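You operate a simulated robot arm through the tools that you are given. There is no shell and no other tool. Be economical: measure what you need, move in short steps, check, and stop when the job is done.

Carry out the task below with a simulated two-armed robot. There is one attempt and no reset: what you move stays moved.

## Task
Free the braced carton, move it to the trolley's shelf and shut the box.
Fine: green cam free first, load stop back to its park; prop down and lid shut last; the other carton stays. Set down upright: carton.
Where things are to end (x, y in the base frame): carton within 0.06 m of [-0.59, -1.27].

The check looks at the end state, three seconds after you hand in, the way a careful person would. Anything else that was tipped, shoved, dropped, spilled or broken makes it a failure. A push-on lid holds only when it is set on centred and level and pressed home; a screw cap is set on level and turned clockwise until tight.

## Robot
Two 7-joint arms with two-finger parallel grippers on one trunk, on a base that drives. Base frame: it is fixed to the floor where the robot stands at the start and does not move with it; the origin is under the middle of the robot, x ahead of it, y to its left, z up. Units: m, degrees, N and s.
The left shoulder is at the start at [0.061, 0.196, 1.304], the right one opposite. With the tool pointing down near the work surface each hand reaches from about 0.1 to 0.34 m from the robot's upright axis, wherever it stands, measured 20 degrees to its own side. Places, roughly: carton [-0.25, -1.25, 0.5]; green cam lever [0.6, -0.1, 0.9]; grey box lid [0.7, -0.6, 1.4]; grey load stop [0.8, -0.1, 0.8]; shelf of the tool trolley [-0.3, -1.4, 0.4]; silver prop [0.4, -0.5, 1]. Payload 1.57 kg a hand.
Tool frame (each hand has its own): the origin (TCP) lies between the finger pads and is the grasp point; the fingertips stand 0.03 m ahead of it; z points along the fingers, y is the line along which they close. The gripper opens to 0.11 m. The fingers are 0.024 m wide and 0.012 m thick; the gripper's body (0.048 by 0.112 m) begins 0.078 m behind the TCP.
Orientation is told as [roll, pitch, yaw] about the base's x, y, z axes, in that order, counted from this pose: with the fingers straight down and closing along the base's y, the tool's x points along the base's -x, its y along +y and its z along -z.

## Interface
- The arms move only by the tool nudge_tool. It takes "left_rows", "right_rows" or both (then of equal length, played together; a hand with none holds still); each is a list of rows, each a list of 7 numbers: the shift along the tool's x, y, z in cm, then the turn, a rotation vector about the tool's x, y, z in degrees, then the finger opening in cm, from 0 to 11. In form: [[tx, ty, tz, rx, ry, rz, jaw], ...]. A call has 1 to 8 rows; each row shifts and turns the commanded pose from where the row before left it, along the tool's axes as they then stand. A row lasts 0.2 s, in which the tool goes at most 0.05 m and 8.6 degrees; a call with a longer step from one row to the next is refused whole, and so is a gripper value outside its range. Where a pose cannot be reached the arm comes as near as it can. A force on the tool above 60 N (or 10 N above the force at the start of the call, whichever is more), or a blocked arm, ends the call early, and 0.2 s more pass. The fingers move at their own pace (about 0.072 m/s each) and stop on an object; they squeeze with about 31 N. The grip force told is the motor's: it shows also when the fingers shut on nothing. Time passes only in rows, and 0.2 s behind the last, so rows that do not move let the fingers close. The reply holds the time, the measured pose of the TCP, the force on the tool along the base axes, the opening and the grip force, in the units named above and with some noise, with the torque about the TCP (base axes, N m) and any sound that the robot's microphone picked up, and new pictures: "views" is both (left out), scene, wrist or none (wrist: the cameras of the hands that moved).
- Cameras (640 x 400 px; columns grow to the right, rows downward): "scene" is now at [0.093, -0.0482, 1.8923]; the picture's right is [-0.60, -0.80, -0.00], its down [-0.60, 0.45, -0.66] and it looks along [0.53, -0.40, -0.75] (base axes); focal length 290 px, centre (320, 200). "left" rides on the left gripper at [0.07, -0.016, -0.141] in its tool frame; the picture's right is [0.23, 0.97, 0.00], its down [-0.86, 0.20, -0.48] and it looks along [-0.47, 0.11, 0.88] (tool axes); focal length 222 px, centre (320, 200). "right" rides on the right gripper at [0.07, 0.016, -0.141] in its tool frame; the picture's right is [-0.23, 0.97, 0.00], its down [-0.86, -0.20, -0.48] and it looks along [-0.47, -0.11, 0.88] (tool axes); focal length 222 px, centre (320, 200). There is no depth. A picture from a camera that has moved, and an enlarged one, comes with that camera's place and axes in the base frame and with its lens.
- raise_lower(by): slides the trunk up (or, below 0, down) by that many m; the arms and the scene camera ride with it, the base frame stays. It gives what a move gives, with no picture.
- roll_base(legs): drives the robot by 1 to 6 legs, each [ahead, left, turn to the left] in m, m and degrees, along the robot's own axes; the way and the turn of a leg run together, so that a leg with both is an arc; at most 1.5 m and 180 degrees a leg. The arms and the cameras ride along, it lands a little off, and it stops where it bumps. It gives what a move gives, and a new picture of the scene camera.
- turn_head(pan, tilt): turns the head with the scene camera to pan (to the left, within 86 degrees either way) and tilt (down, from -29 to 69), counted from straight ahead of the robot. It gives what a move gives, and a new picture of the scene camera.
- inspect(camera, box): a new picture of the part [left, top, right, bottom] of that camera's present view, enlarged. It takes no simulated time.
- close_job(): hands the job in; it is judged then, once.

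Go step by step. Nothing tells you exact positions but the pictures and the camera data: compare them with the known pose of the tool, close in by small moves and look again before you grip or let go. The budget is 120 turns and 260 pictures, counting those below and the enlarged ones. Unless the task says otherwise, let go and move clear before handing in.

The tools are called after "Call:" as a command line: name --argument value ..., lists and objects as JSON in quotes. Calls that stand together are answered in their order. nudge_tool: Moves the arms, as the interface text tells. Its arguments: {"type":"object","properties":{"left_rows":{"type":"array","items":{"type":"array","items":{"type":"number"}}},"right_rows":{"type":"array","items":{"type":"array","items":{"type":"number"}}},"views":{"type":"string","enum":["both","scene","wrist","none"]}},"required":[]} The other tools are called the same way: raise_lower (by) slides the trunk up or down; roll_base (legs) drives the base; turn_head (pan, tilt) turns the head that bears the scene camera; inspect (camera, box) takes an enlarged picture of a part of a camera's view; close_job () hands the job in.

At the start:

```text
time_s: 0.0
left_tool_pos: [0.3113, -0.0099, 1.5262]
left_tool_rot: [0.1, 0.0, 0.0]
left_wrist_force: [-1.0, -0.1, -0.1]
left_torque: [-0.03, -0.02, 0.0]
left_finger_gap: 0.11
left_finger_force: 0.0
right_tool_pos: [0.3609, -0.3492, 1.541]
right_tool_rot: [0.1, 0.0, 0.0]
right_wrist_force: [0.3, 0.4, 0.3]
right_torque: [-0.01, -0.01, 0.02]
right_finger_gap: 0.1101
right_finger_force: 0.0
trunk travel left (down, up): [-0.9, 0.09]
robot x, y, heading: [0.0017, 0.0005, -0.0]
head pan, tilt: [-37.1, 48.7]
```

scene: 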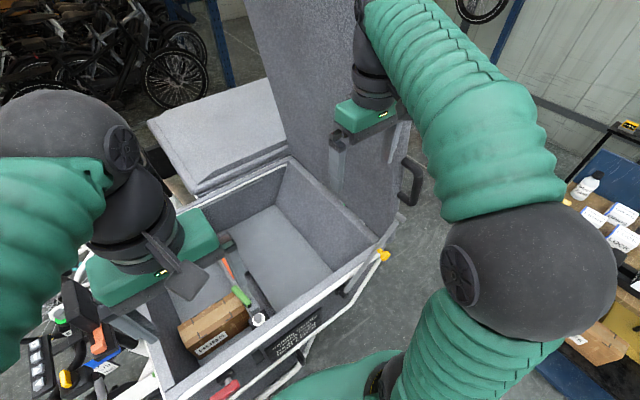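
right: 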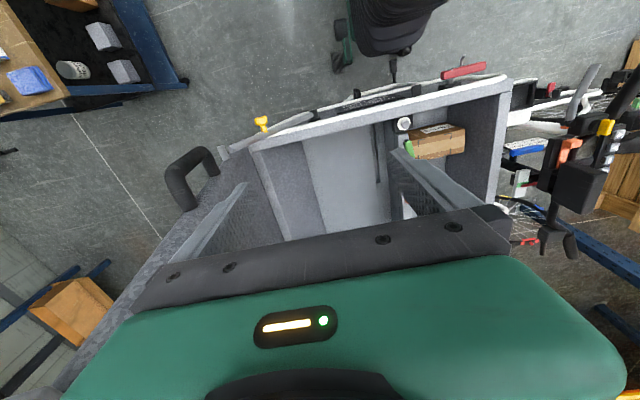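
left: 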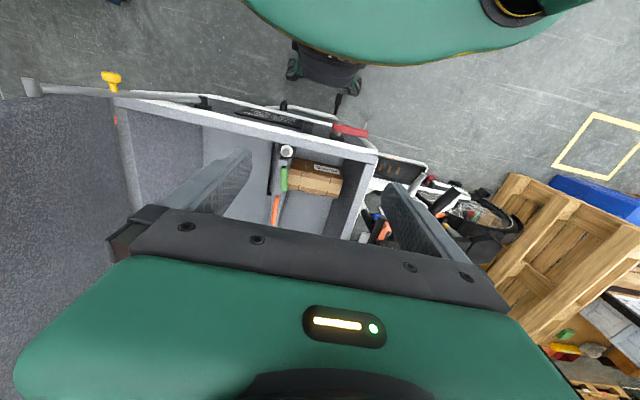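

The cargo-bike box lies ahead with the carton, green cam lever and load stop inside, and the lid stands propped open. I'll look closer at it first.

Call:
inspect --camera "scene" --box '[140, 220, 300, 380]'

Call:
inspect --camera "left" --box '[200, 120, 380, 240]'

Call:
inspect --camera "right" --box '[140, 60, 540, 260]'

```text
2.50 times, centred on (220, 300) of scene
camera zoom: at [0.093, -0.0482, 1.8923], right [-0.6, -0.8, 0.0], down [-0.6, 0.45, -0.66], along [0.53, -0.4, -0.75], focal length 724 px, centre (570, -50)
```

zoom: 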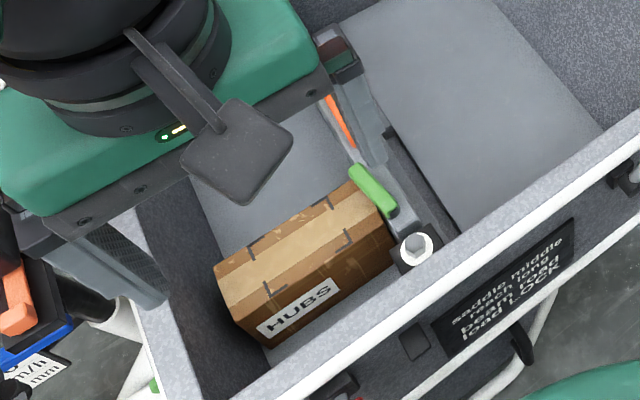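

```text
3.33 times, centred on (290, 180) of left
camera zoom: at [0.2423, -0.0276, 1.6684], right [-0.23, 0.97, 0.0], down [0.86, 0.2, 0.48], along [0.47, 0.11, -0.88], focal length 740 px, centre (420, 267)
```

zoom: 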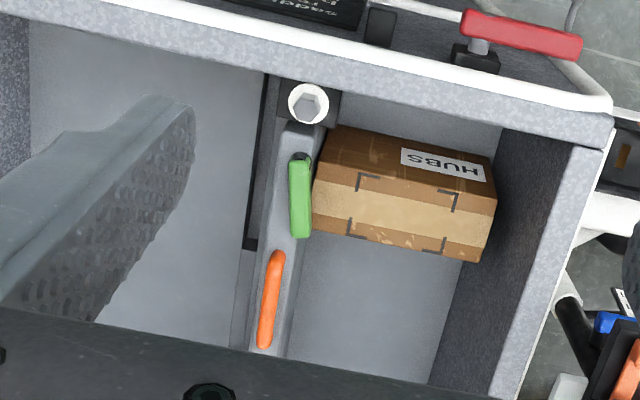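

```text
1.60 times, centred on (340, 160) of right
camera zoom: at [0.2908, -0.3342, 1.6825], right [0.23, 0.97, 0.0], down [0.86, -0.2, 0.48], along [0.47, -0.11, -0.88], focal length 355 px, centre (288, 264)
```

zoom: 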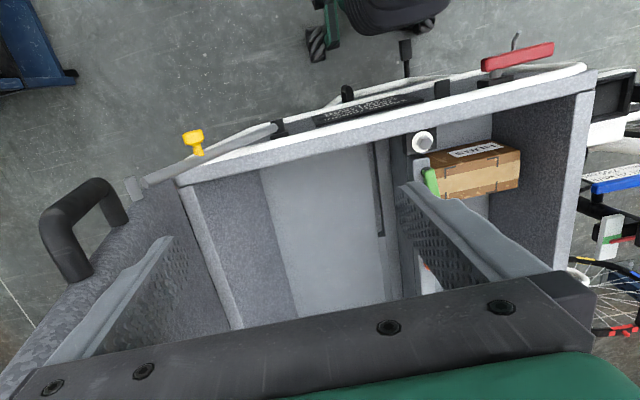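

The arms hide part of the box. I'll read the label and look around toward the trolley.

Call:
inspect --camera "scene" --box '[240, 300, 340, 362]'

Call:
turn_head --pan -86 --tilt 40

Call:
turn_head --pan -10 --tilt 55

```text
6.40 times, centred on (290, 331) of scene
camera zoom: at [0.093, -0.0482, 1.8923], right [-0.6, -0.8, 0.0], down [-0.6, 0.45, -0.66], along [0.53, -0.4, -0.75], focal length 1854 px, centre (512, -638)
```

zoom: 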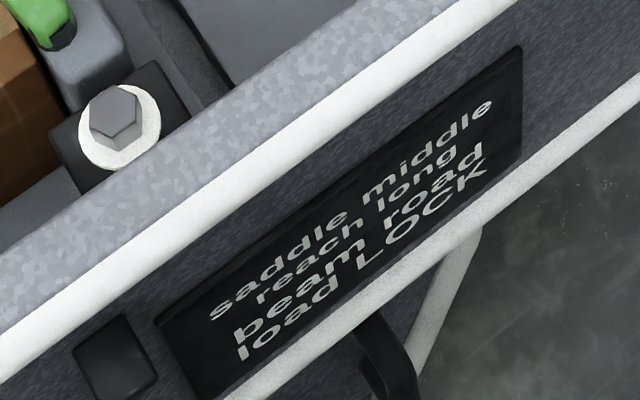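

```text
time_s: 1.2
left_tool_pos: [0.312, -0.0096, 1.5256]
left_tool_rot: [0.1, 0.1, -0.1]
left_wrist_force: [-0.7, 1.2, 0.2]
left_torque: [0.01, 0.01, -0.01]
left_finger_gap: 0.1101
left_finger_force: 0.2
right_tool_pos: [0.3615, -0.3495, 1.5404]
right_tool_rot: [0.1, 0.1, 0.0]
right_wrist_force: [0.5, -0.1, 0.2]
right_torque: [0.0, -0.01, 0.02]
right_finger_gap: 0.1102
right_finger_force: 0.1
trunk travel left (down, up): [-0.9, 0.09]
robot x, y, heading: [-0.001, 0.0034, -0.2]
head pan, tilt: [-85.9, 40.0]
camera scene: at [0.0375, -0.0858, 1.9047], right [-1.0, -0.07, 0.0], down [-0.05, 0.64, -0.77], along [0.05, -0.76, -0.64], focal length 290 px, centre (320, 200)
```

scene: 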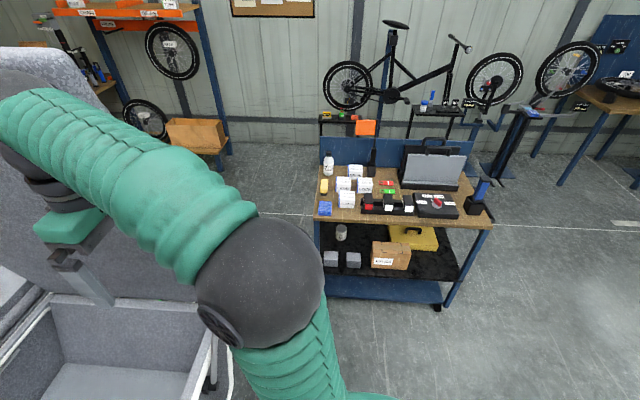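

```text
time_s: 2.6
left_tool_pos: [0.3112, -0.011, 1.5259]
left_tool_rot: [0.0, 0.0, 0.0]
left_wrist_force: [0.1, 0.0, -0.1]
left_torque: [0.01, 0.01, -0.01]
left_finger_gap: 0.1101
left_finger_force: 0.1
right_tool_pos: [0.3622, -0.3484, 1.5413]
right_tool_rot: [0.2, 0.1, 0.0]
right_wrist_force: [0.5, 0.5, -0.9]
right_torque: [-0.03, 0.01, 0.0]
right_finger_gap: 0.1099
right_finger_force: 0.0
trunk travel left (down, up): [-0.9, 0.09]
robot x, y, heading: [0.0029, 0.0033, -0.1]
head pan, tilt: [-10.0, 55.0]
camera scene: at [0.1022, -0.0135, 1.884], right [-0.17, -0.98, 0.0], down [-0.81, 0.14, -0.57], along [0.56, -0.1, -0.82], focal length 290 px, centre (320, 200)
```

scene: 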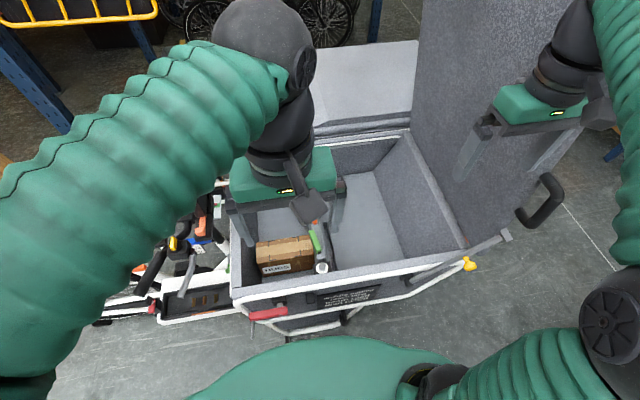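

The other carton sits on the trolley's middle shelf; the braced one is in the bike box. I'll move the left hand aside to see the stop and cam fully.

Call:
nudge_tool --left_rows '[[0, 5, 0, 0, 0, 0, 11], [0, 5, 0, 0, 0, 0, 11], [0, 5, 0, 0, 0, 0, 11], [0, 5, 0, 0, 0, 0, 11], [0, 5, 0, 0, 0, 0, 11]]' --right_rows '[[4, -2, 0, 0, 0, 0, 11], [4, -2, 0, 0, 0, 0, 11], [4, -2, 0, 0, 0, 0, 11], [0, -3, 0, 0, 0, 0, 11], [0, 0, 0, 0, 0, 0, 11]]' --views "both"

Call:
inspect --camera "scene" --box '[220, 110, 420, 310]'

Call:
inspect --camera "scene" --box '[380, 160, 580, 310]'

```text
time_s: 3.9
left_tool_pos: [0.3112, 0.2404, 1.5266]
left_tool_rot: [0.1, 0.1, 0.0]
left_wrist_force: [1.2, -0.6, 0.1]
left_torque: [0.01, 0.0, 0.02]
left_finger_gap: 0.1101
left_finger_force: 0.1
right_tool_pos: [0.2409, -0.4397, 1.5381]
right_tool_rot: [0.1, 0.2, 0.1]
right_wrist_force: [-0.1, 0.0, -0.8]
right_torque: [0.0, 0.02, -0.03]
right_finger_gap: 0.11
right_finger_force: 0.0
trunk travel left (down, up): [-0.9, 0.09]
robot x, y, heading: [-0.0, 0.0001, -0.0]
head pan, tilt: [-10.0, 55.0]
camera scene: at [0.1036, -0.0145, 1.8839], right [-0.17, -0.98, 0.0], down [-0.81, 0.14, -0.57], along [0.56, -0.1, -0.82], focal length 290 px, centre (320, 200)
camera right: at [0.1707, -0.4249, 1.6804], right [0.23, 0.97, 0.0], down [0.86, -0.2, 0.48], along [0.46, -0.11, -0.88], focal length 222 px, centre (320, 200)
camera left: at [0.2422, 0.2235, 1.6688], right [-0.23, 0.97, 0.0], down [0.86, 0.2, 0.48], along [0.46, 0.11, -0.88], focal length 222 px, centre (320, 200)
```

scene: 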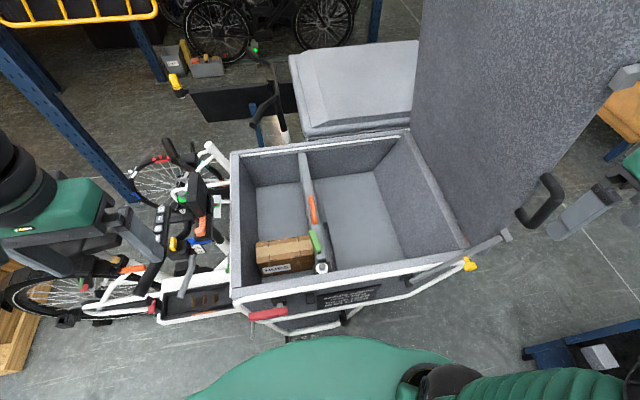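
right: 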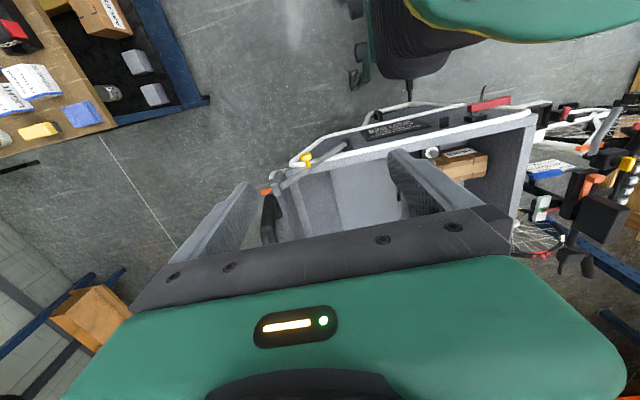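
left: 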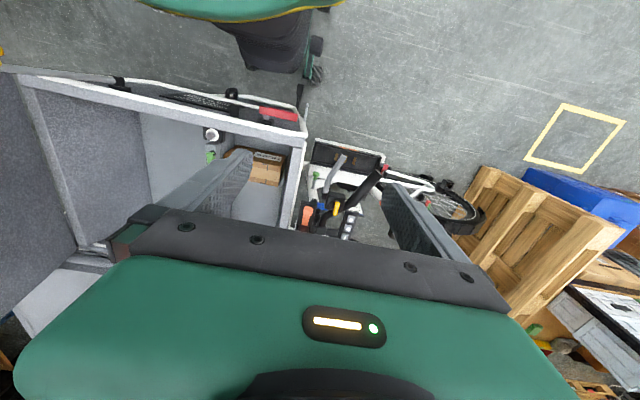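

```text
2.00 times, centred on (320, 210) of scene
camera zoom: at [0.1036, -0.0145, 1.8839], right [-0.17, -0.98, 0.0], down [-0.81, 0.14, -0.57], along [0.56, -0.1, -0.82], focal length 579 px, centre (320, 180)
```

zoom: 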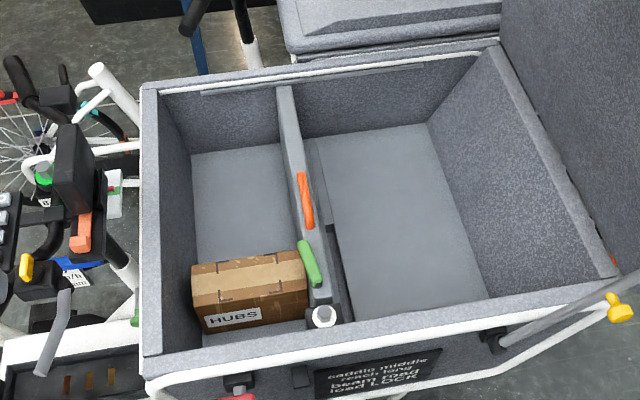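

```text
2.67 times, centred on (480, 235) of scene
camera zoom: at [0.1036, -0.0145, 1.8839], right [-0.17, -0.98, 0.0], down [-0.81, 0.14, -0.57], along [0.56, -0.1, -0.82], focal length 773 px, centre (-107, 107)
```

zoom: 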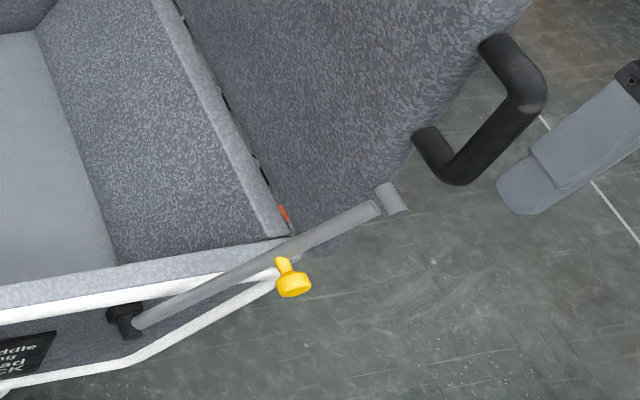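

The stop beam runs front-to-back, with a bolt near the front rim, a green cam lever and an orange handle. I'll check clearance in front of the base and the prop and lid details.

Call:
turn_head --pan 0 --tilt 69

Call:
inspect --camera "left" --box '[100, 60, 340, 210]'

Call:
inspect --camera "right" --box '[220, 70, 420, 250]'

```text
time_s: 4.6
left_tool_pos: [0.3095, 0.2418, 1.5258]
left_tool_rot: [0.0, 0.1, 0.0]
left_wrist_force: [-0.8, 0.4, 0.0]
left_torque: [0.03, 0.02, -0.05]
left_finger_gap: 0.1098
left_finger_force: 0.0
right_tool_pos: [0.2397, -0.4378, 1.5388]
right_tool_rot: [0.0, 0.2, 0.0]
right_wrist_force: [-0.6, 0.3, 0.2]
right_torque: [-0.03, 0.05, -0.03]
right_finger_gap: 0.1101
right_finger_force: 0.3
trunk travel left (down, up): [-0.9, 0.09]
robot x, y, heading: [0.0012, -0.0027, 0.1]
head pan, tilt: [0.0, 68.8]
camera scene: at [0.0869, -0.0005, 1.8686], right [0.0, -1.0, 0.0], down [-0.93, 0.0, -0.36], along [0.36, 0.0, -0.93], focal length 290 px, centre (320, 200)
```

scene: 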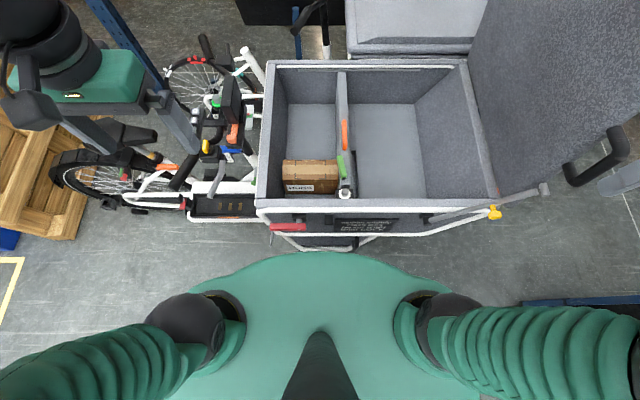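

```text
2.67 times, centred on (220, 135) of left
camera zoom: at [0.241, 0.2239, 1.6689], right [-0.23, 0.97, 0.0], down [0.86, 0.2, 0.48], along [0.47, 0.11, -0.88], focal length 592 px, centre (587, 373)
```

zoom: 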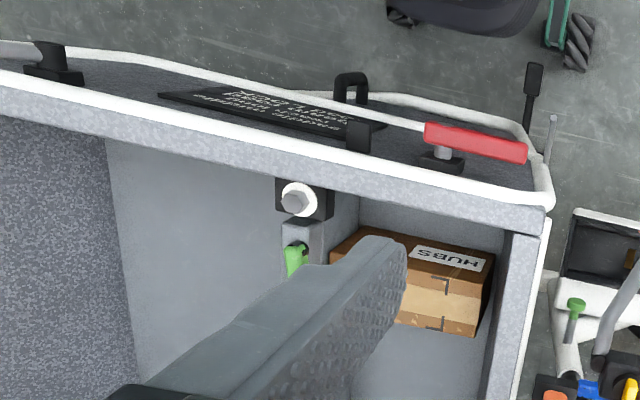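

```text
2.22 times, centred on (320, 160) of right
camera zoom: at [0.1695, -0.4233, 1.6809], right [0.23, 0.97, 0.0], down [0.86, -0.2, 0.48], along [0.47, -0.11, -0.88], focal length 494 px, centre (320, 289)
```

zoom: 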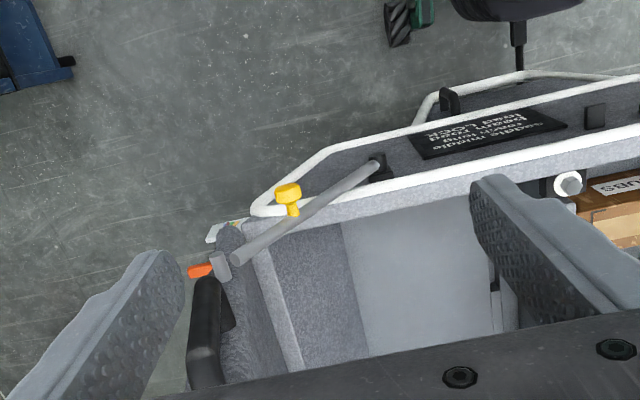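

The base front is about 0.1 m short of the bike frame, so reach has to come from lowering the trunk. I'll lower it and look again.

Call:
raise_lower --by -0.4

Call:
turn_head --pan -5 --tilt 45

Call:
turn_head --pan -45 --tilt 35

```text
time_s: 8.4
left_tool_pos: [0.3099, 0.2431, 1.1267]
left_tool_rot: [0.0, 0.0, 0.1]
left_wrist_force: [-0.1, -0.1, -0.4]
left_torque: [0.0, -0.01, 0.0]
left_finger_gap: 0.1102
left_finger_force: 0.0
right_tool_pos: [0.2394, -0.4392, 1.1386]
right_tool_rot: [0.0, 0.0, 0.0]
right_wrist_force: [-0.4, 0.6, 0.6]
right_torque: [0.01, -0.01, -0.02]
right_finger_gap: 0.1099
right_finger_force: 0.0
trunk travel left (down, up): [-0.5, 0.49]
robot x, y, heading: [0.0015, 0.0019, -0.0]
head pan, tilt: [0.0, 68.8]
```

```text
time_s: 9.3
left_tool_pos: [0.3088, 0.2416, 1.1269]
left_tool_rot: [0.0, -0.1, 0.0]
left_wrist_force: [-0.6, 0.2, 0.0]
left_torque: [0.03, 0.0, 0.0]
left_finger_gap: 0.1099
left_finger_force: 0.0
right_tool_pos: [0.2386, -0.4372, 1.1393]
right_tool_rot: [0.0, -0.1, 0.0]
right_wrist_force: [0.2, 0.1, -0.6]
right_torque: [-0.01, 0.04, -0.04]
right_finger_gap: 0.1099
right_finger_force: 0.0
trunk travel left (down, up): [-0.5, 0.49]
robot x, y, heading: [0.0008, 0.0026, -0.3]
head pan, tilt: [-5.0, 45.0]
camera scene: at [0.111, -0.0069, 1.4974], right [-0.09, -1.0, 0.0], down [-0.71, 0.06, -0.71], along [0.7, -0.06, -0.71], focal length 290 px, centre (320, 200)
```

scene: 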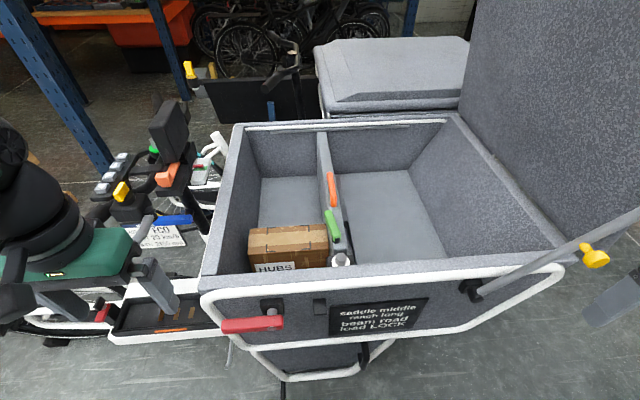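

```text
time_s: 10.4
left_tool_pos: [0.3109, 0.2423, 1.1269]
left_tool_rot: [0.0, 0.0, 0.1]
left_wrist_force: [0.4, -0.2, -0.1]
left_torque: [-0.02, 0.0, 0.01]
left_finger_gap: 0.1102
left_finger_force: 0.0
right_tool_pos: [0.2396, -0.4389, 1.1395]
right_tool_rot: [0.0, -0.1, -0.1]
right_wrist_force: [-0.5, -0.6, 0.4]
right_torque: [0.02, -0.01, 0.0]
right_finger_gap: 0.11
right_finger_force: 0.1
trunk travel left (down, up): [-0.5, 0.49]
robot x, y, heading: [0.0006, 0.0049, -0.0]
head pan, tilt: [-45.0, 35.0]
camera scene: at [0.0923, -0.0621, 1.5123], right [-0.71, -0.71, 0.0], down [-0.41, 0.41, -0.82], along [0.58, -0.58, -0.57], focal length 290 px, centre (320, 200)
```

scene: 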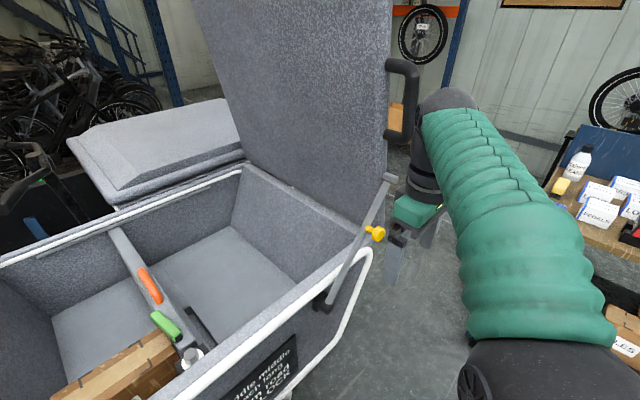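

Call:
inspect --camera "scene" --box '[300, 150, 430, 330]'

Call:
inspect --camera "scene" --box '[80, 220, 240, 400]'

Call:
turn_head --pan -20 --tilt 50

Call:
inspect --camera "scene" --box '[140, 130, 360, 330]'

```text
2.22 times, centred on (365, 240) of scene
camera zoom: at [0.0923, -0.0621, 1.5123], right [-0.71, -0.71, 0.0], down [-0.41, 0.41, -0.82], along [0.58, -0.58, -0.57], focal length 644 px, centre (220, 111)
```

zoom: 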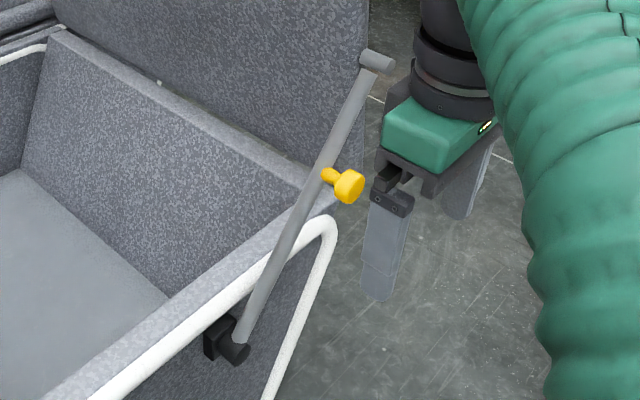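

```text
2.22 times, centred on (160, 310) of scene
camera zoom: at [0.0923, -0.0621, 1.5123], right [-0.71, -0.71, 0.0], down [-0.41, 0.41, -0.82], along [0.58, -0.58, -0.57], focal length 644 px, centre (676, -44)
```

zoom: 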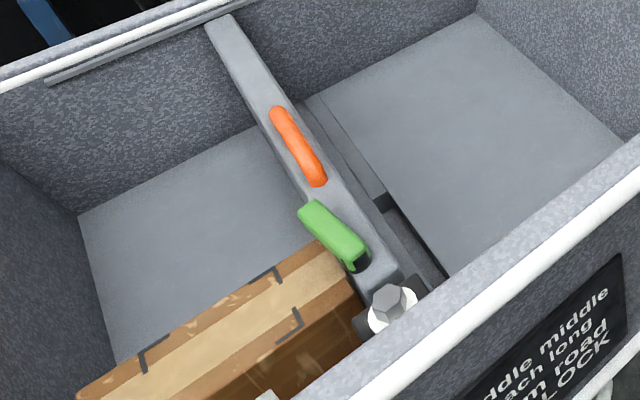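

```text
time_s: 11.3
left_tool_pos: [0.3105, 0.2414, 1.1282]
left_tool_rot: [0.0, -0.1, 0.0]
left_wrist_force: [-0.7, -0.6, 0.0]
left_torque: [-0.01, -0.02, 0.01]
left_finger_gap: 0.1099
left_finger_force: 0.2
right_tool_pos: [0.2387, -0.4381, 1.1398]
right_tool_rot: [0.0, 0.0, -0.1]
right_wrist_force: [0.2, 0.5, -0.1]
right_torque: [0.02, -0.01, -0.02]
right_finger_gap: 0.1099
right_finger_force: 0.0
trunk travel left (down, up): [-0.5, 0.49]
robot x, y, heading: [0.0023, 0.0019, 0.1]
head pan, tilt: [-20.0, 50.0]
camera scene: at [0.1023, -0.0263, 1.4906], right [-0.34, -0.94, 0.0], down [-0.72, 0.26, -0.64], along [0.6, -0.22, -0.77], focal length 290 px, centre (320, 200)
```

scene: 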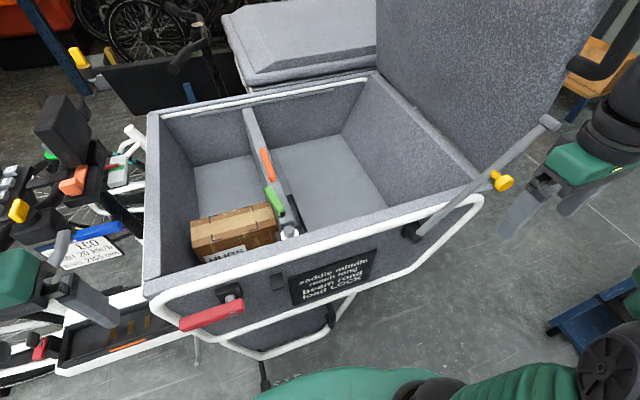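

```text
2.00 times, centred on (250, 230) of scene
camera zoom: at [0.1023, -0.0263, 1.4906], right [-0.34, -0.94, 0.0], down [-0.72, 0.26, -0.64], along [0.6, -0.22, -0.77], focal length 579 px, centre (460, 140)
```

zoom: 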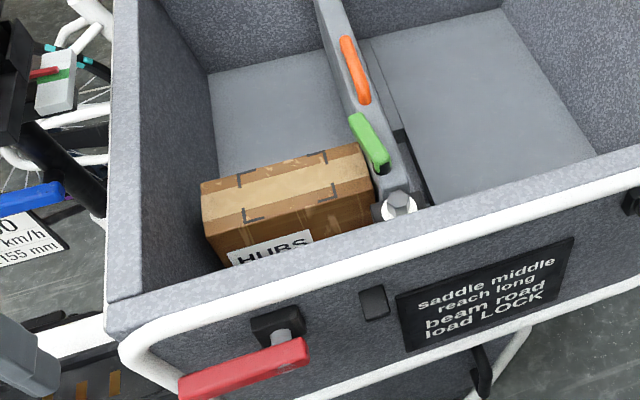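

The stop seems to swing on the post at its near end. I'll bring the left hand over the box for a close view.

Call:
nudge_tool --left_rows '[[-2.5, -4, 0, 0, 0, 0, 11], [-2.5, -4, 0, 0, 0, 0, 11], [-2.5, -4, 0, 0, 0, 0, 11], [-2.5, -4, 0, 0, 0, 0, 11], [-2.5, -4, 0, 0, 0, 0, 11], [-2.5, -4, 0, 0, 0, 0, 11], [-2.5, -4, 0, 0, 0, 0, 11]]' --views "both"

Call:
inspect --camera "left" --box '[160, 20, 480, 220]'

```text
time_s: 12.9
left_tool_pos: [0.4867, -0.0429, 1.1254]
left_tool_rot: [0.2, 0.2, 0.0]
left_wrist_force: [0.4, -0.2, 0.2]
left_torque: [0.01, 0.06, 0.0]
left_finger_gap: 0.11
left_finger_force: 0.1
right_tool_pos: [0.2421, -0.4409, 1.1388]
right_tool_rot: [0.2, 0.2, 0.1]
right_wrist_force: [0.1, -0.7, 0.3]
right_torque: [-0.02, 0.0, 0.02]
right_finger_gap: 0.11
right_finger_force: 0.0
trunk travel left (down, up): [-0.5, 0.49]
robot x, y, heading: [0.0011, -0.0008, 0.1]
head pan, tilt: [-20.0, 50.0]
camera scene: at [0.1069, -0.0307, 1.4901], right [-0.34, -0.94, 0.0], down [-0.72, 0.26, -0.64], along [0.6, -0.22, -0.77], focal length 290 px, centre (320, 200)
camera left: at [0.418, -0.0608, 1.2678], right [-0.23, 0.97, 0.01], down [0.86, 0.2, 0.48], along [0.46, 0.11, -0.88], focal length 222 px, centre (320, 200)
```

scene: 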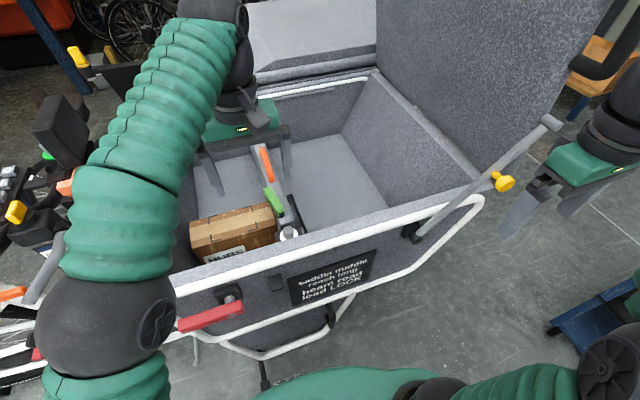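
left: 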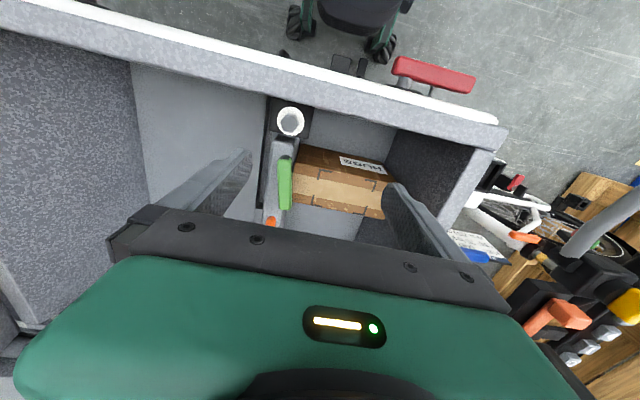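

```text
2.00 times, centred on (320, 120) of left
camera zoom: at [0.418, -0.0608, 1.2678], right [-0.23, 0.97, 0.01], down [0.86, 0.2, 0.48], along [0.46, 0.11, -0.88], focal length 444 px, centre (320, 360)
```

zoom: 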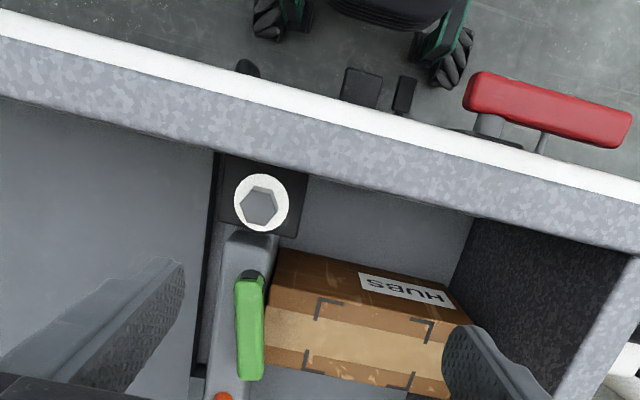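

Call:
inspect --camera "left" --box '[250, 90, 330, 230]'

Call:
inspect --camera "scene" --box '[240, 130, 320, 250]'

```text
2.86 times, centred on (290, 160) of left
camera zoom: at [0.418, -0.0608, 1.2678], right [-0.23, 0.97, 0.01], down [0.86, 0.2, 0.48], along [0.46, 0.11, -0.88], focal length 635 px, centre (406, 314)
```

zoom: 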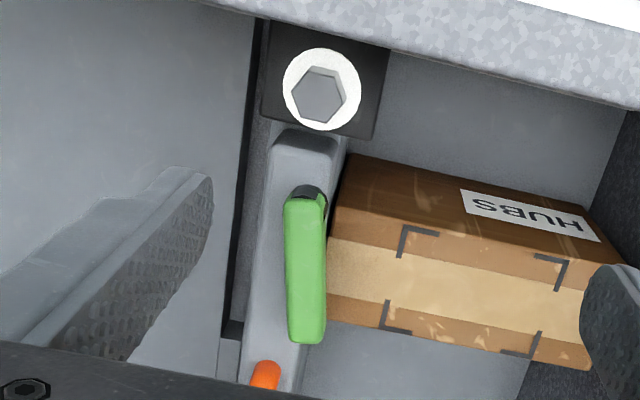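

```text
3.33 times, centred on (280, 190) of scene
camera zoom: at [0.1069, -0.0307, 1.4901], right [-0.34, -0.94, 0.0], down [-0.72, 0.26, -0.64], along [0.6, -0.22, -0.77], focal length 966 px, centre (453, 233)
```

zoom: 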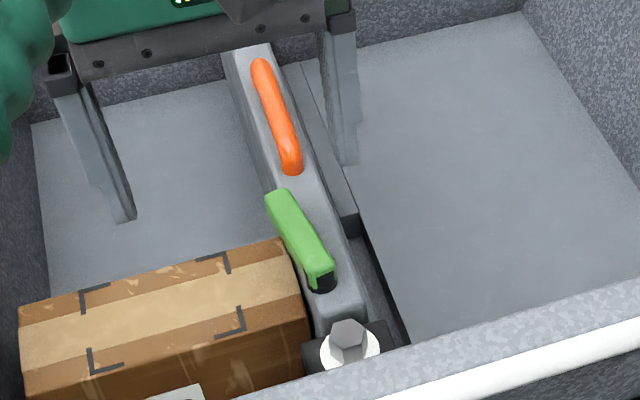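

I'll use the right hand's camera to see the beam from the other side.

Call:
nudge_tool --right_rows '[[0, 4.5, 0, 0, 0, 0, 11], [0, 4.5, 0, 0, 0, 0, 11], [0, 4.5, 0, 0, 0, 0, 11], [-4, 0, 0, 0, 0, 0, 11], [-4, 0, 0, 0, 0, 0, 11], [-4, 0, 0, 0, 0, 0, 11], [-4, 0, 0, 0, 0, 0, 11]]' --left_rows '[[4, 1, 0, 0, 0, 0, 11], [4, 2, 0, 0, 0, 0, 11], [4, 2, 0, 0, 0, 0, 11], [4, 2, 0, 0, 0, 0, 11], [0, 4, 0, 0, 0, 0, 11], [0, 4, 0, 0, 0, 0, 11], [0, 4, 0, 0, 0, 0, 11]]' --views "both"

Call:
inspect --camera "right" --box '[180, 20, 500, 220]'

Call:
inspect --camera "scene" --box '[160, 90, 360, 260]'

```text
time_s: 14.5
left_tool_pos: [0.328, 0.1555, 1.124]
left_tool_rot: [0.1, 0.1, -0.1]
left_wrist_force: [0.8, 0.8, -0.3]
left_torque: [-0.02, 0.02, 0.01]
left_finger_gap: 0.1101
left_finger_force: 0.0
right_tool_pos: [0.4217, -0.3361, 1.1322]
right_tool_rot: [0.0, 0.2, 0.0]
right_wrist_force: [0.2, 0.4, -0.1]
right_torque: [0.01, 0.0, -0.02]
right_finger_gap: 0.11
right_finger_force: 0.0
right hand out of reach, approached as far as the arm can: row 2, 3
trunk travel left (down, up): [-0.5, 0.49]
robot x, y, heading: [0.0023, -0.001, 0.2]
head pan, tilt: [-20.0, 50.0]
camera scene: at [0.1056, -0.0256, 1.4903], right [-0.34, -0.94, 0.0], down [-0.72, 0.26, -0.64], along [0.6, -0.22, -0.77], focal length 290 px, centre (320, 200)
camera right: at [0.3517, -0.3206, 1.2736], right [0.23, 0.97, 0.0], down [0.86, -0.2, 0.48], along [0.46, -0.11, -0.88], focal length 222 px, centre (320, 200)
camera left: at [0.2584, 0.138, 1.2664], right [-0.23, 0.97, 0.0], down [0.86, 0.2, 0.48], along [0.46, 0.11, -0.88], focal length 222 px, centre (320, 200)
```

scene: 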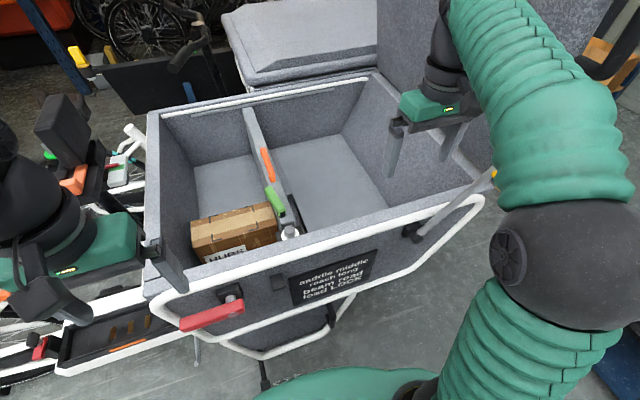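
right: 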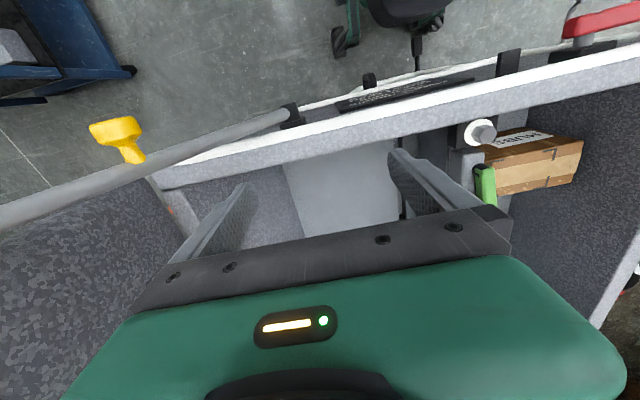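
left: 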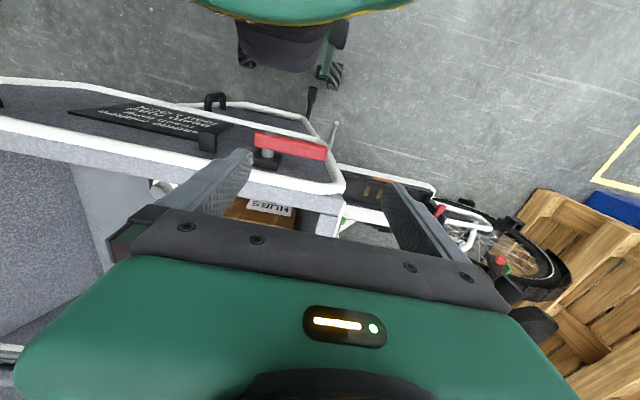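

```text
2.00 times, centred on (340, 120) of right
camera zoom: at [0.3517, -0.3206, 1.2736], right [0.23, 0.97, 0.0], down [0.86, -0.2, 0.48], along [0.46, -0.11, -0.88], focal length 444 px, centre (280, 360)
```

zoom: 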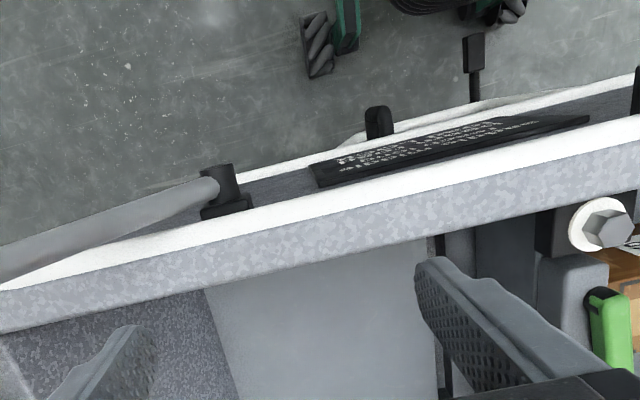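

```text
2.35 times, centred on (260, 175) of scene
camera zoom: at [0.1056, -0.0256, 1.4903], right [-0.34, -0.94, 0.0], down [-0.72, 0.26, -0.64], along [0.6, -0.22, -0.77], focal length 682 px, centre (461, 259)
```

zoom: 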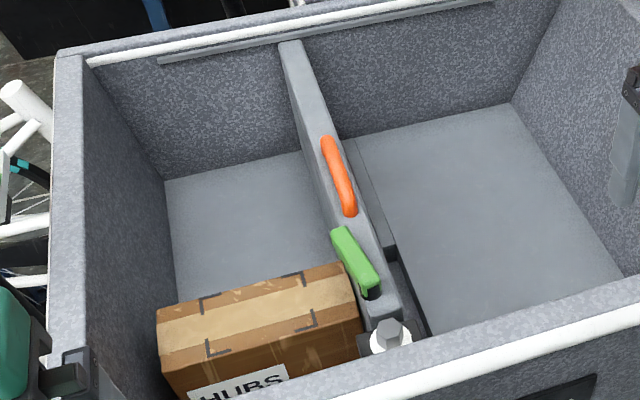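

Next I'll take the right hand back and put the left hand above the green lever's tip (about [0.62, -0.076, 0.91]).

Call:
nudge_tool --left_rows '[[-3.65, -2.9, 0, 0, 0, 0, 11], [-3.65, -2.9, 0, 0, 0, 0, 11], [-3.65, -2.9, 0, 0, 0, 0, 10], [-3.65, -2.9, 0, 0, 0, 0, 8], [-3.65, -2.9, 0, 0, 0, 0, 7], [-3.65, -2.9, 0, 0, 0, 0, 6], [-3.65, -2.9, 0, 0, 0, 0, 6], [-3.65, -2.9, 0, 0, 0, 0, 6]]' --right_rows '[[4, 0, 0, 0, 0, 0, 11], [4, 0, 0, 0, 0, 0, 11], [4, 0, 0, 0, 0, 0, 11], [4, 0, 0, 0, 0, 0, 11], [0, -4, 0, 0, 0, 0, 11], [0, -4, 0, 0, 0, 0, 11], [0, -4, 0, 0, 0, 0, 11], [0, 0, 0, 0, 0, 0, 11]]' --views "both"

```text
time_s: 16.3
left_tool_pos: [0.5247, -0.0051, 1.1263]
left_tool_rot: [-0.1, 0.0, -0.1]
left_wrist_force: [0.3, 0.2, 0.0]
left_torque: [0.0, 0.02, 0.01]
left_finger_gap: 0.0601
left_finger_force: 0.1
left hand out of reach, approached as far as the arm can: row 6, 7, 8
right_tool_pos: [0.2619, -0.4553, 1.1323]
right_tool_rot: [0.0, 0.0, 0.0]
right_wrist_force: [0.4, -0.3, 0.5]
right_torque: [-0.01, 0.05, 0.01]
right_finger_gap: 0.1102
right_finger_force: 0.1
trunk travel left (down, up): [-0.5, 0.49]
robot x, y, heading: [0.0014, 0.0001, -0.1]
head pan, tilt: [-20.0, 50.0]
camera scene: at [0.1051, -0.025, 1.4903], right [-0.34, -0.94, 0.0], down [-0.72, 0.26, -0.64], along [0.6, -0.22, -0.77], focal length 290 px, centre (320, 200)
camera right: at [0.1911, -0.4391, 1.2742], right [0.23, 0.97, 0.0], down [0.86, -0.2, 0.48], along [0.46, -0.11, -0.88], focal length 222 px, centre (320, 200)
camera left: at [0.455, -0.0221, 1.2671], right [-0.23, 0.97, 0.0], down [0.86, 0.2, 0.48], along [0.47, 0.11, -0.88], focal length 222 px, centre (320, 200)
```

scene: 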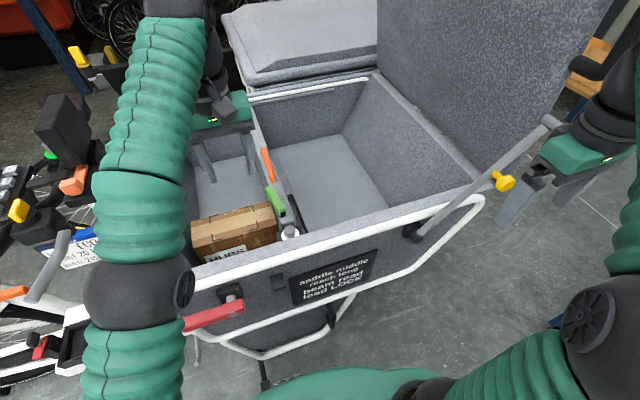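
right: 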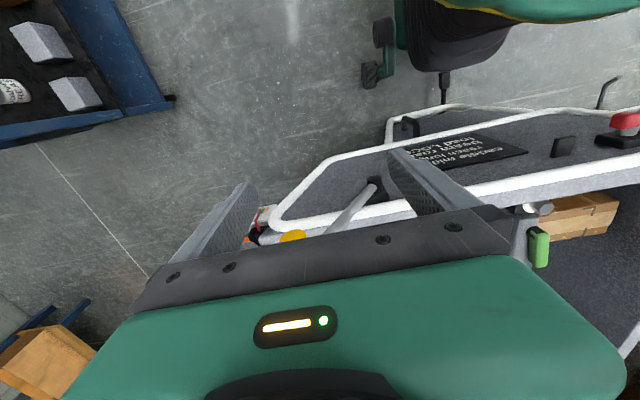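
left: 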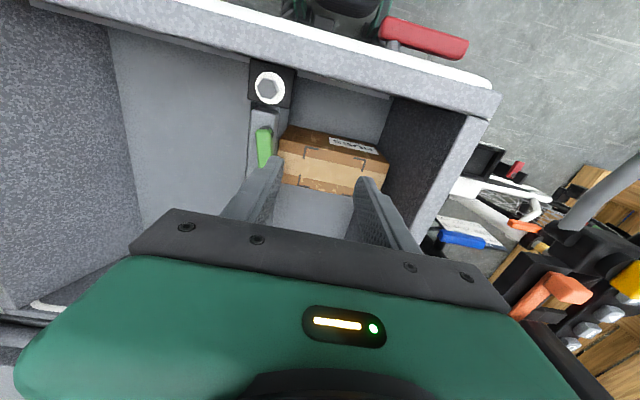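

The left arm is near its limit, so I'll tuck the right hand in, then shift the base right 0.2 m and ahead 0.07 m.

Call:
nudge_tool --right_rows '[[2, 3, -4, 0, 0, 0, 11], [2, 3, -3, 0, 0, 0, 11], [1, 4, 0, 0, 0, 0, 11], [0, 4, 0, 0, 0, 0, 11]]' --views "none"

Call:
roll_base --legs '[[0, -0.2, 0], [0.06, 0, 0]]'

```text
refused: row 1 steps farther than a row can; nothing moved
```

```text
time_s: 18.4
left_tool_pos: [0.5838, -0.2001, 1.1254]
left_tool_rot: [0.0, -0.1, 0.1]
left_wrist_force: [-0.5, 0.2, 0.3]
left_torque: [-0.02, 0.03, 0.03]
left_finger_gap: 0.06
left_finger_force: 0.1
right_tool_pos: [0.3195, -0.6489, 1.1328]
right_tool_rot: [0.0, 0.1, 0.2]
right_wrist_force: [-0.3, 0.4, 0.2]
right_torque: [-0.03, -0.01, 0.02]
right_finger_gap: 0.1098
right_finger_force: 0.0
trunk travel left (down, up): [-0.5, 0.49]
robot x, y, heading: [0.0601, -0.1976, 0.2]
head pan, tilt: [-20.0, 50.0]
camera scene: at [0.1613, -0.2226, 1.4906], right [-0.34, -0.94, 0.0], down [-0.72, 0.26, -0.64], along [0.6, -0.22, -0.77], focal length 290 px, centre (320, 200)
```

scene: 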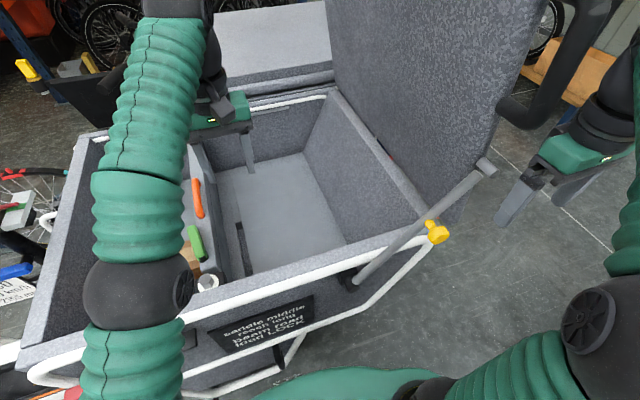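

No bump, and the right hand is clear of the prop. Now the left hand goes above the lever, checking on the way.

Call:
nudge_tool --left_rows '[[0, 4, 0, 0, 0, 0, 6], [-0.5, 4, 2, 0, 0, 0, 6], [-0.5, 4, 2, 0, 0, 0, 6], [-0.5, 0, 3, 0, 0, 0, 6], [-0.5, 0, 3, 0, 0, 0, 6]]' --right_rows '[[4, 0, 0, 0, 0, 0, 11], [2, 3, 0, 0, 0, 0, 11], [0, 3, 0, 0, 0, 0, 11], [0, 3, 0, 0, 0, 0, 11], [0, 0, 0, 0, 0, 0, 11]]' --views "both"

Call:
inspect --camera "left" --box '[180, 20, 420, 240]'

Call:
inspect --camera "scene" --box '[140, 120, 280, 300]'

```text
time_s: 19.6
left_tool_pos: [0.603, -0.0799, 1.0324]
left_tool_rot: [0.0, 0.1, 0.1]
left_wrist_force: [-0.7, -0.7, 0.2]
left_torque: [0.01, 0.06, 0.05]
left_finger_gap: 0.0601
left_finger_force: 0.0
right_tool_pos: [0.2631, -0.593, 1.1325]
right_tool_rot: [0.9, 0.7, 0.4]
right_wrist_force: [1.5, 0.4, -0.2]
right_torque: [0.05, 0.02, -0.02]
right_finger_gap: 0.1102
right_finger_force: 0.0
right hand out of reach, approached as far as the arm can: row 3, 4
trunk travel left (down, up): [-0.5, 0.49]
robot x, y, heading: [0.0618, -0.1943, 0.1]
head pan, tilt: [-20.0, 50.0]
camera scene: at [0.1644, -0.2246, 1.4976], right [-0.34, -0.94, 0.0], down [-0.72, 0.26, -0.64], along [0.6, -0.22, -0.77], focal length 290 px, centre (320, 200)
camera right: at [0.1942, -0.5813, 1.276], right [0.22, 0.98, 0.01], down [0.86, -0.2, 0.47], along [0.46, -0.09, -0.88], focal length 222 px, centre (320, 200)
camera left: at [0.534, -0.0969, 1.1746], right [-0.23, 0.97, 0.0], down [0.85, 0.2, 0.48], along [0.47, 0.11, -0.88], focal length 222 px, centre (320, 200)
```

scene: 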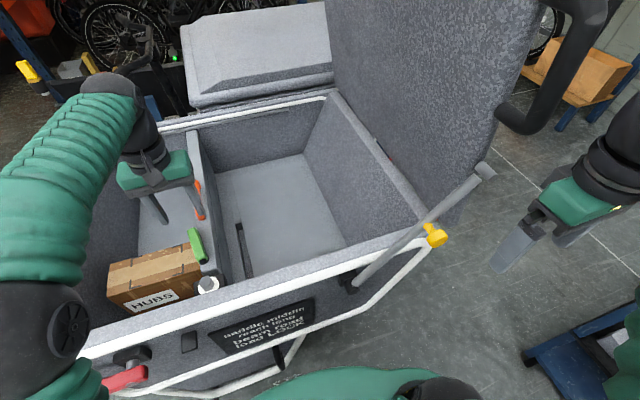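
right: 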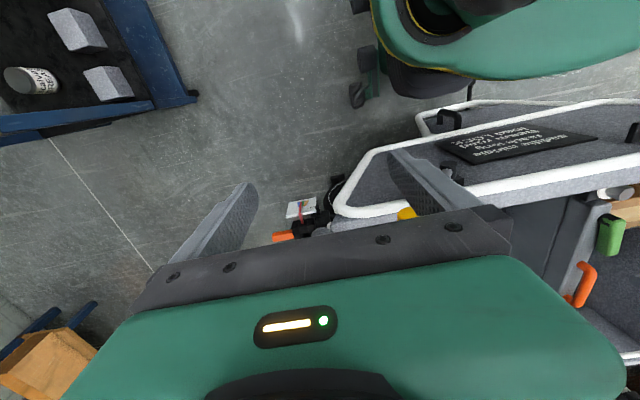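
left: 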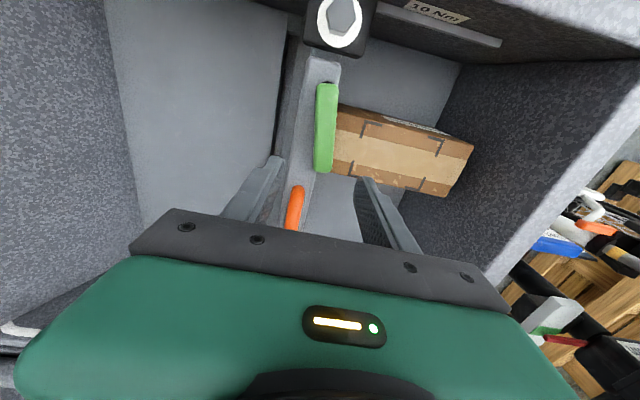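

```text
1.82 times, centred on (300, 130) of left
camera zoom: at [0.534, -0.0969, 1.1746], right [-0.23, 0.97, 0.0], down [0.85, 0.2, 0.48], along [0.47, 0.11, -0.88], focal length 404 px, centre (356, 327)
```

zoom: 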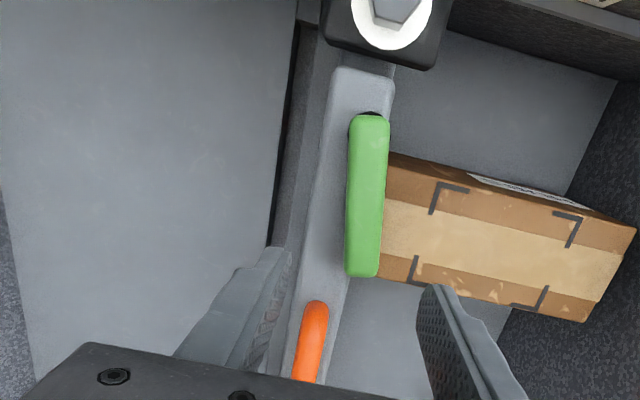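

```text
2.22 times, centred on (210, 210) of scene
camera zoom: at [0.1644, -0.2246, 1.4976], right [-0.34, -0.94, 0.0], down [-0.72, 0.26, -0.64], along [0.6, -0.22, -0.77], focal length 644 px, centre (564, 178)
```

zoom: 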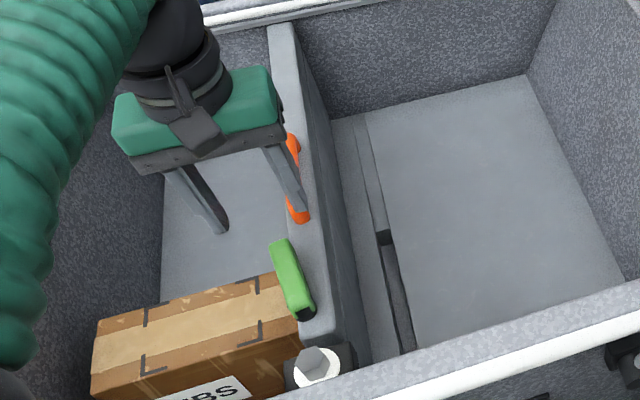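

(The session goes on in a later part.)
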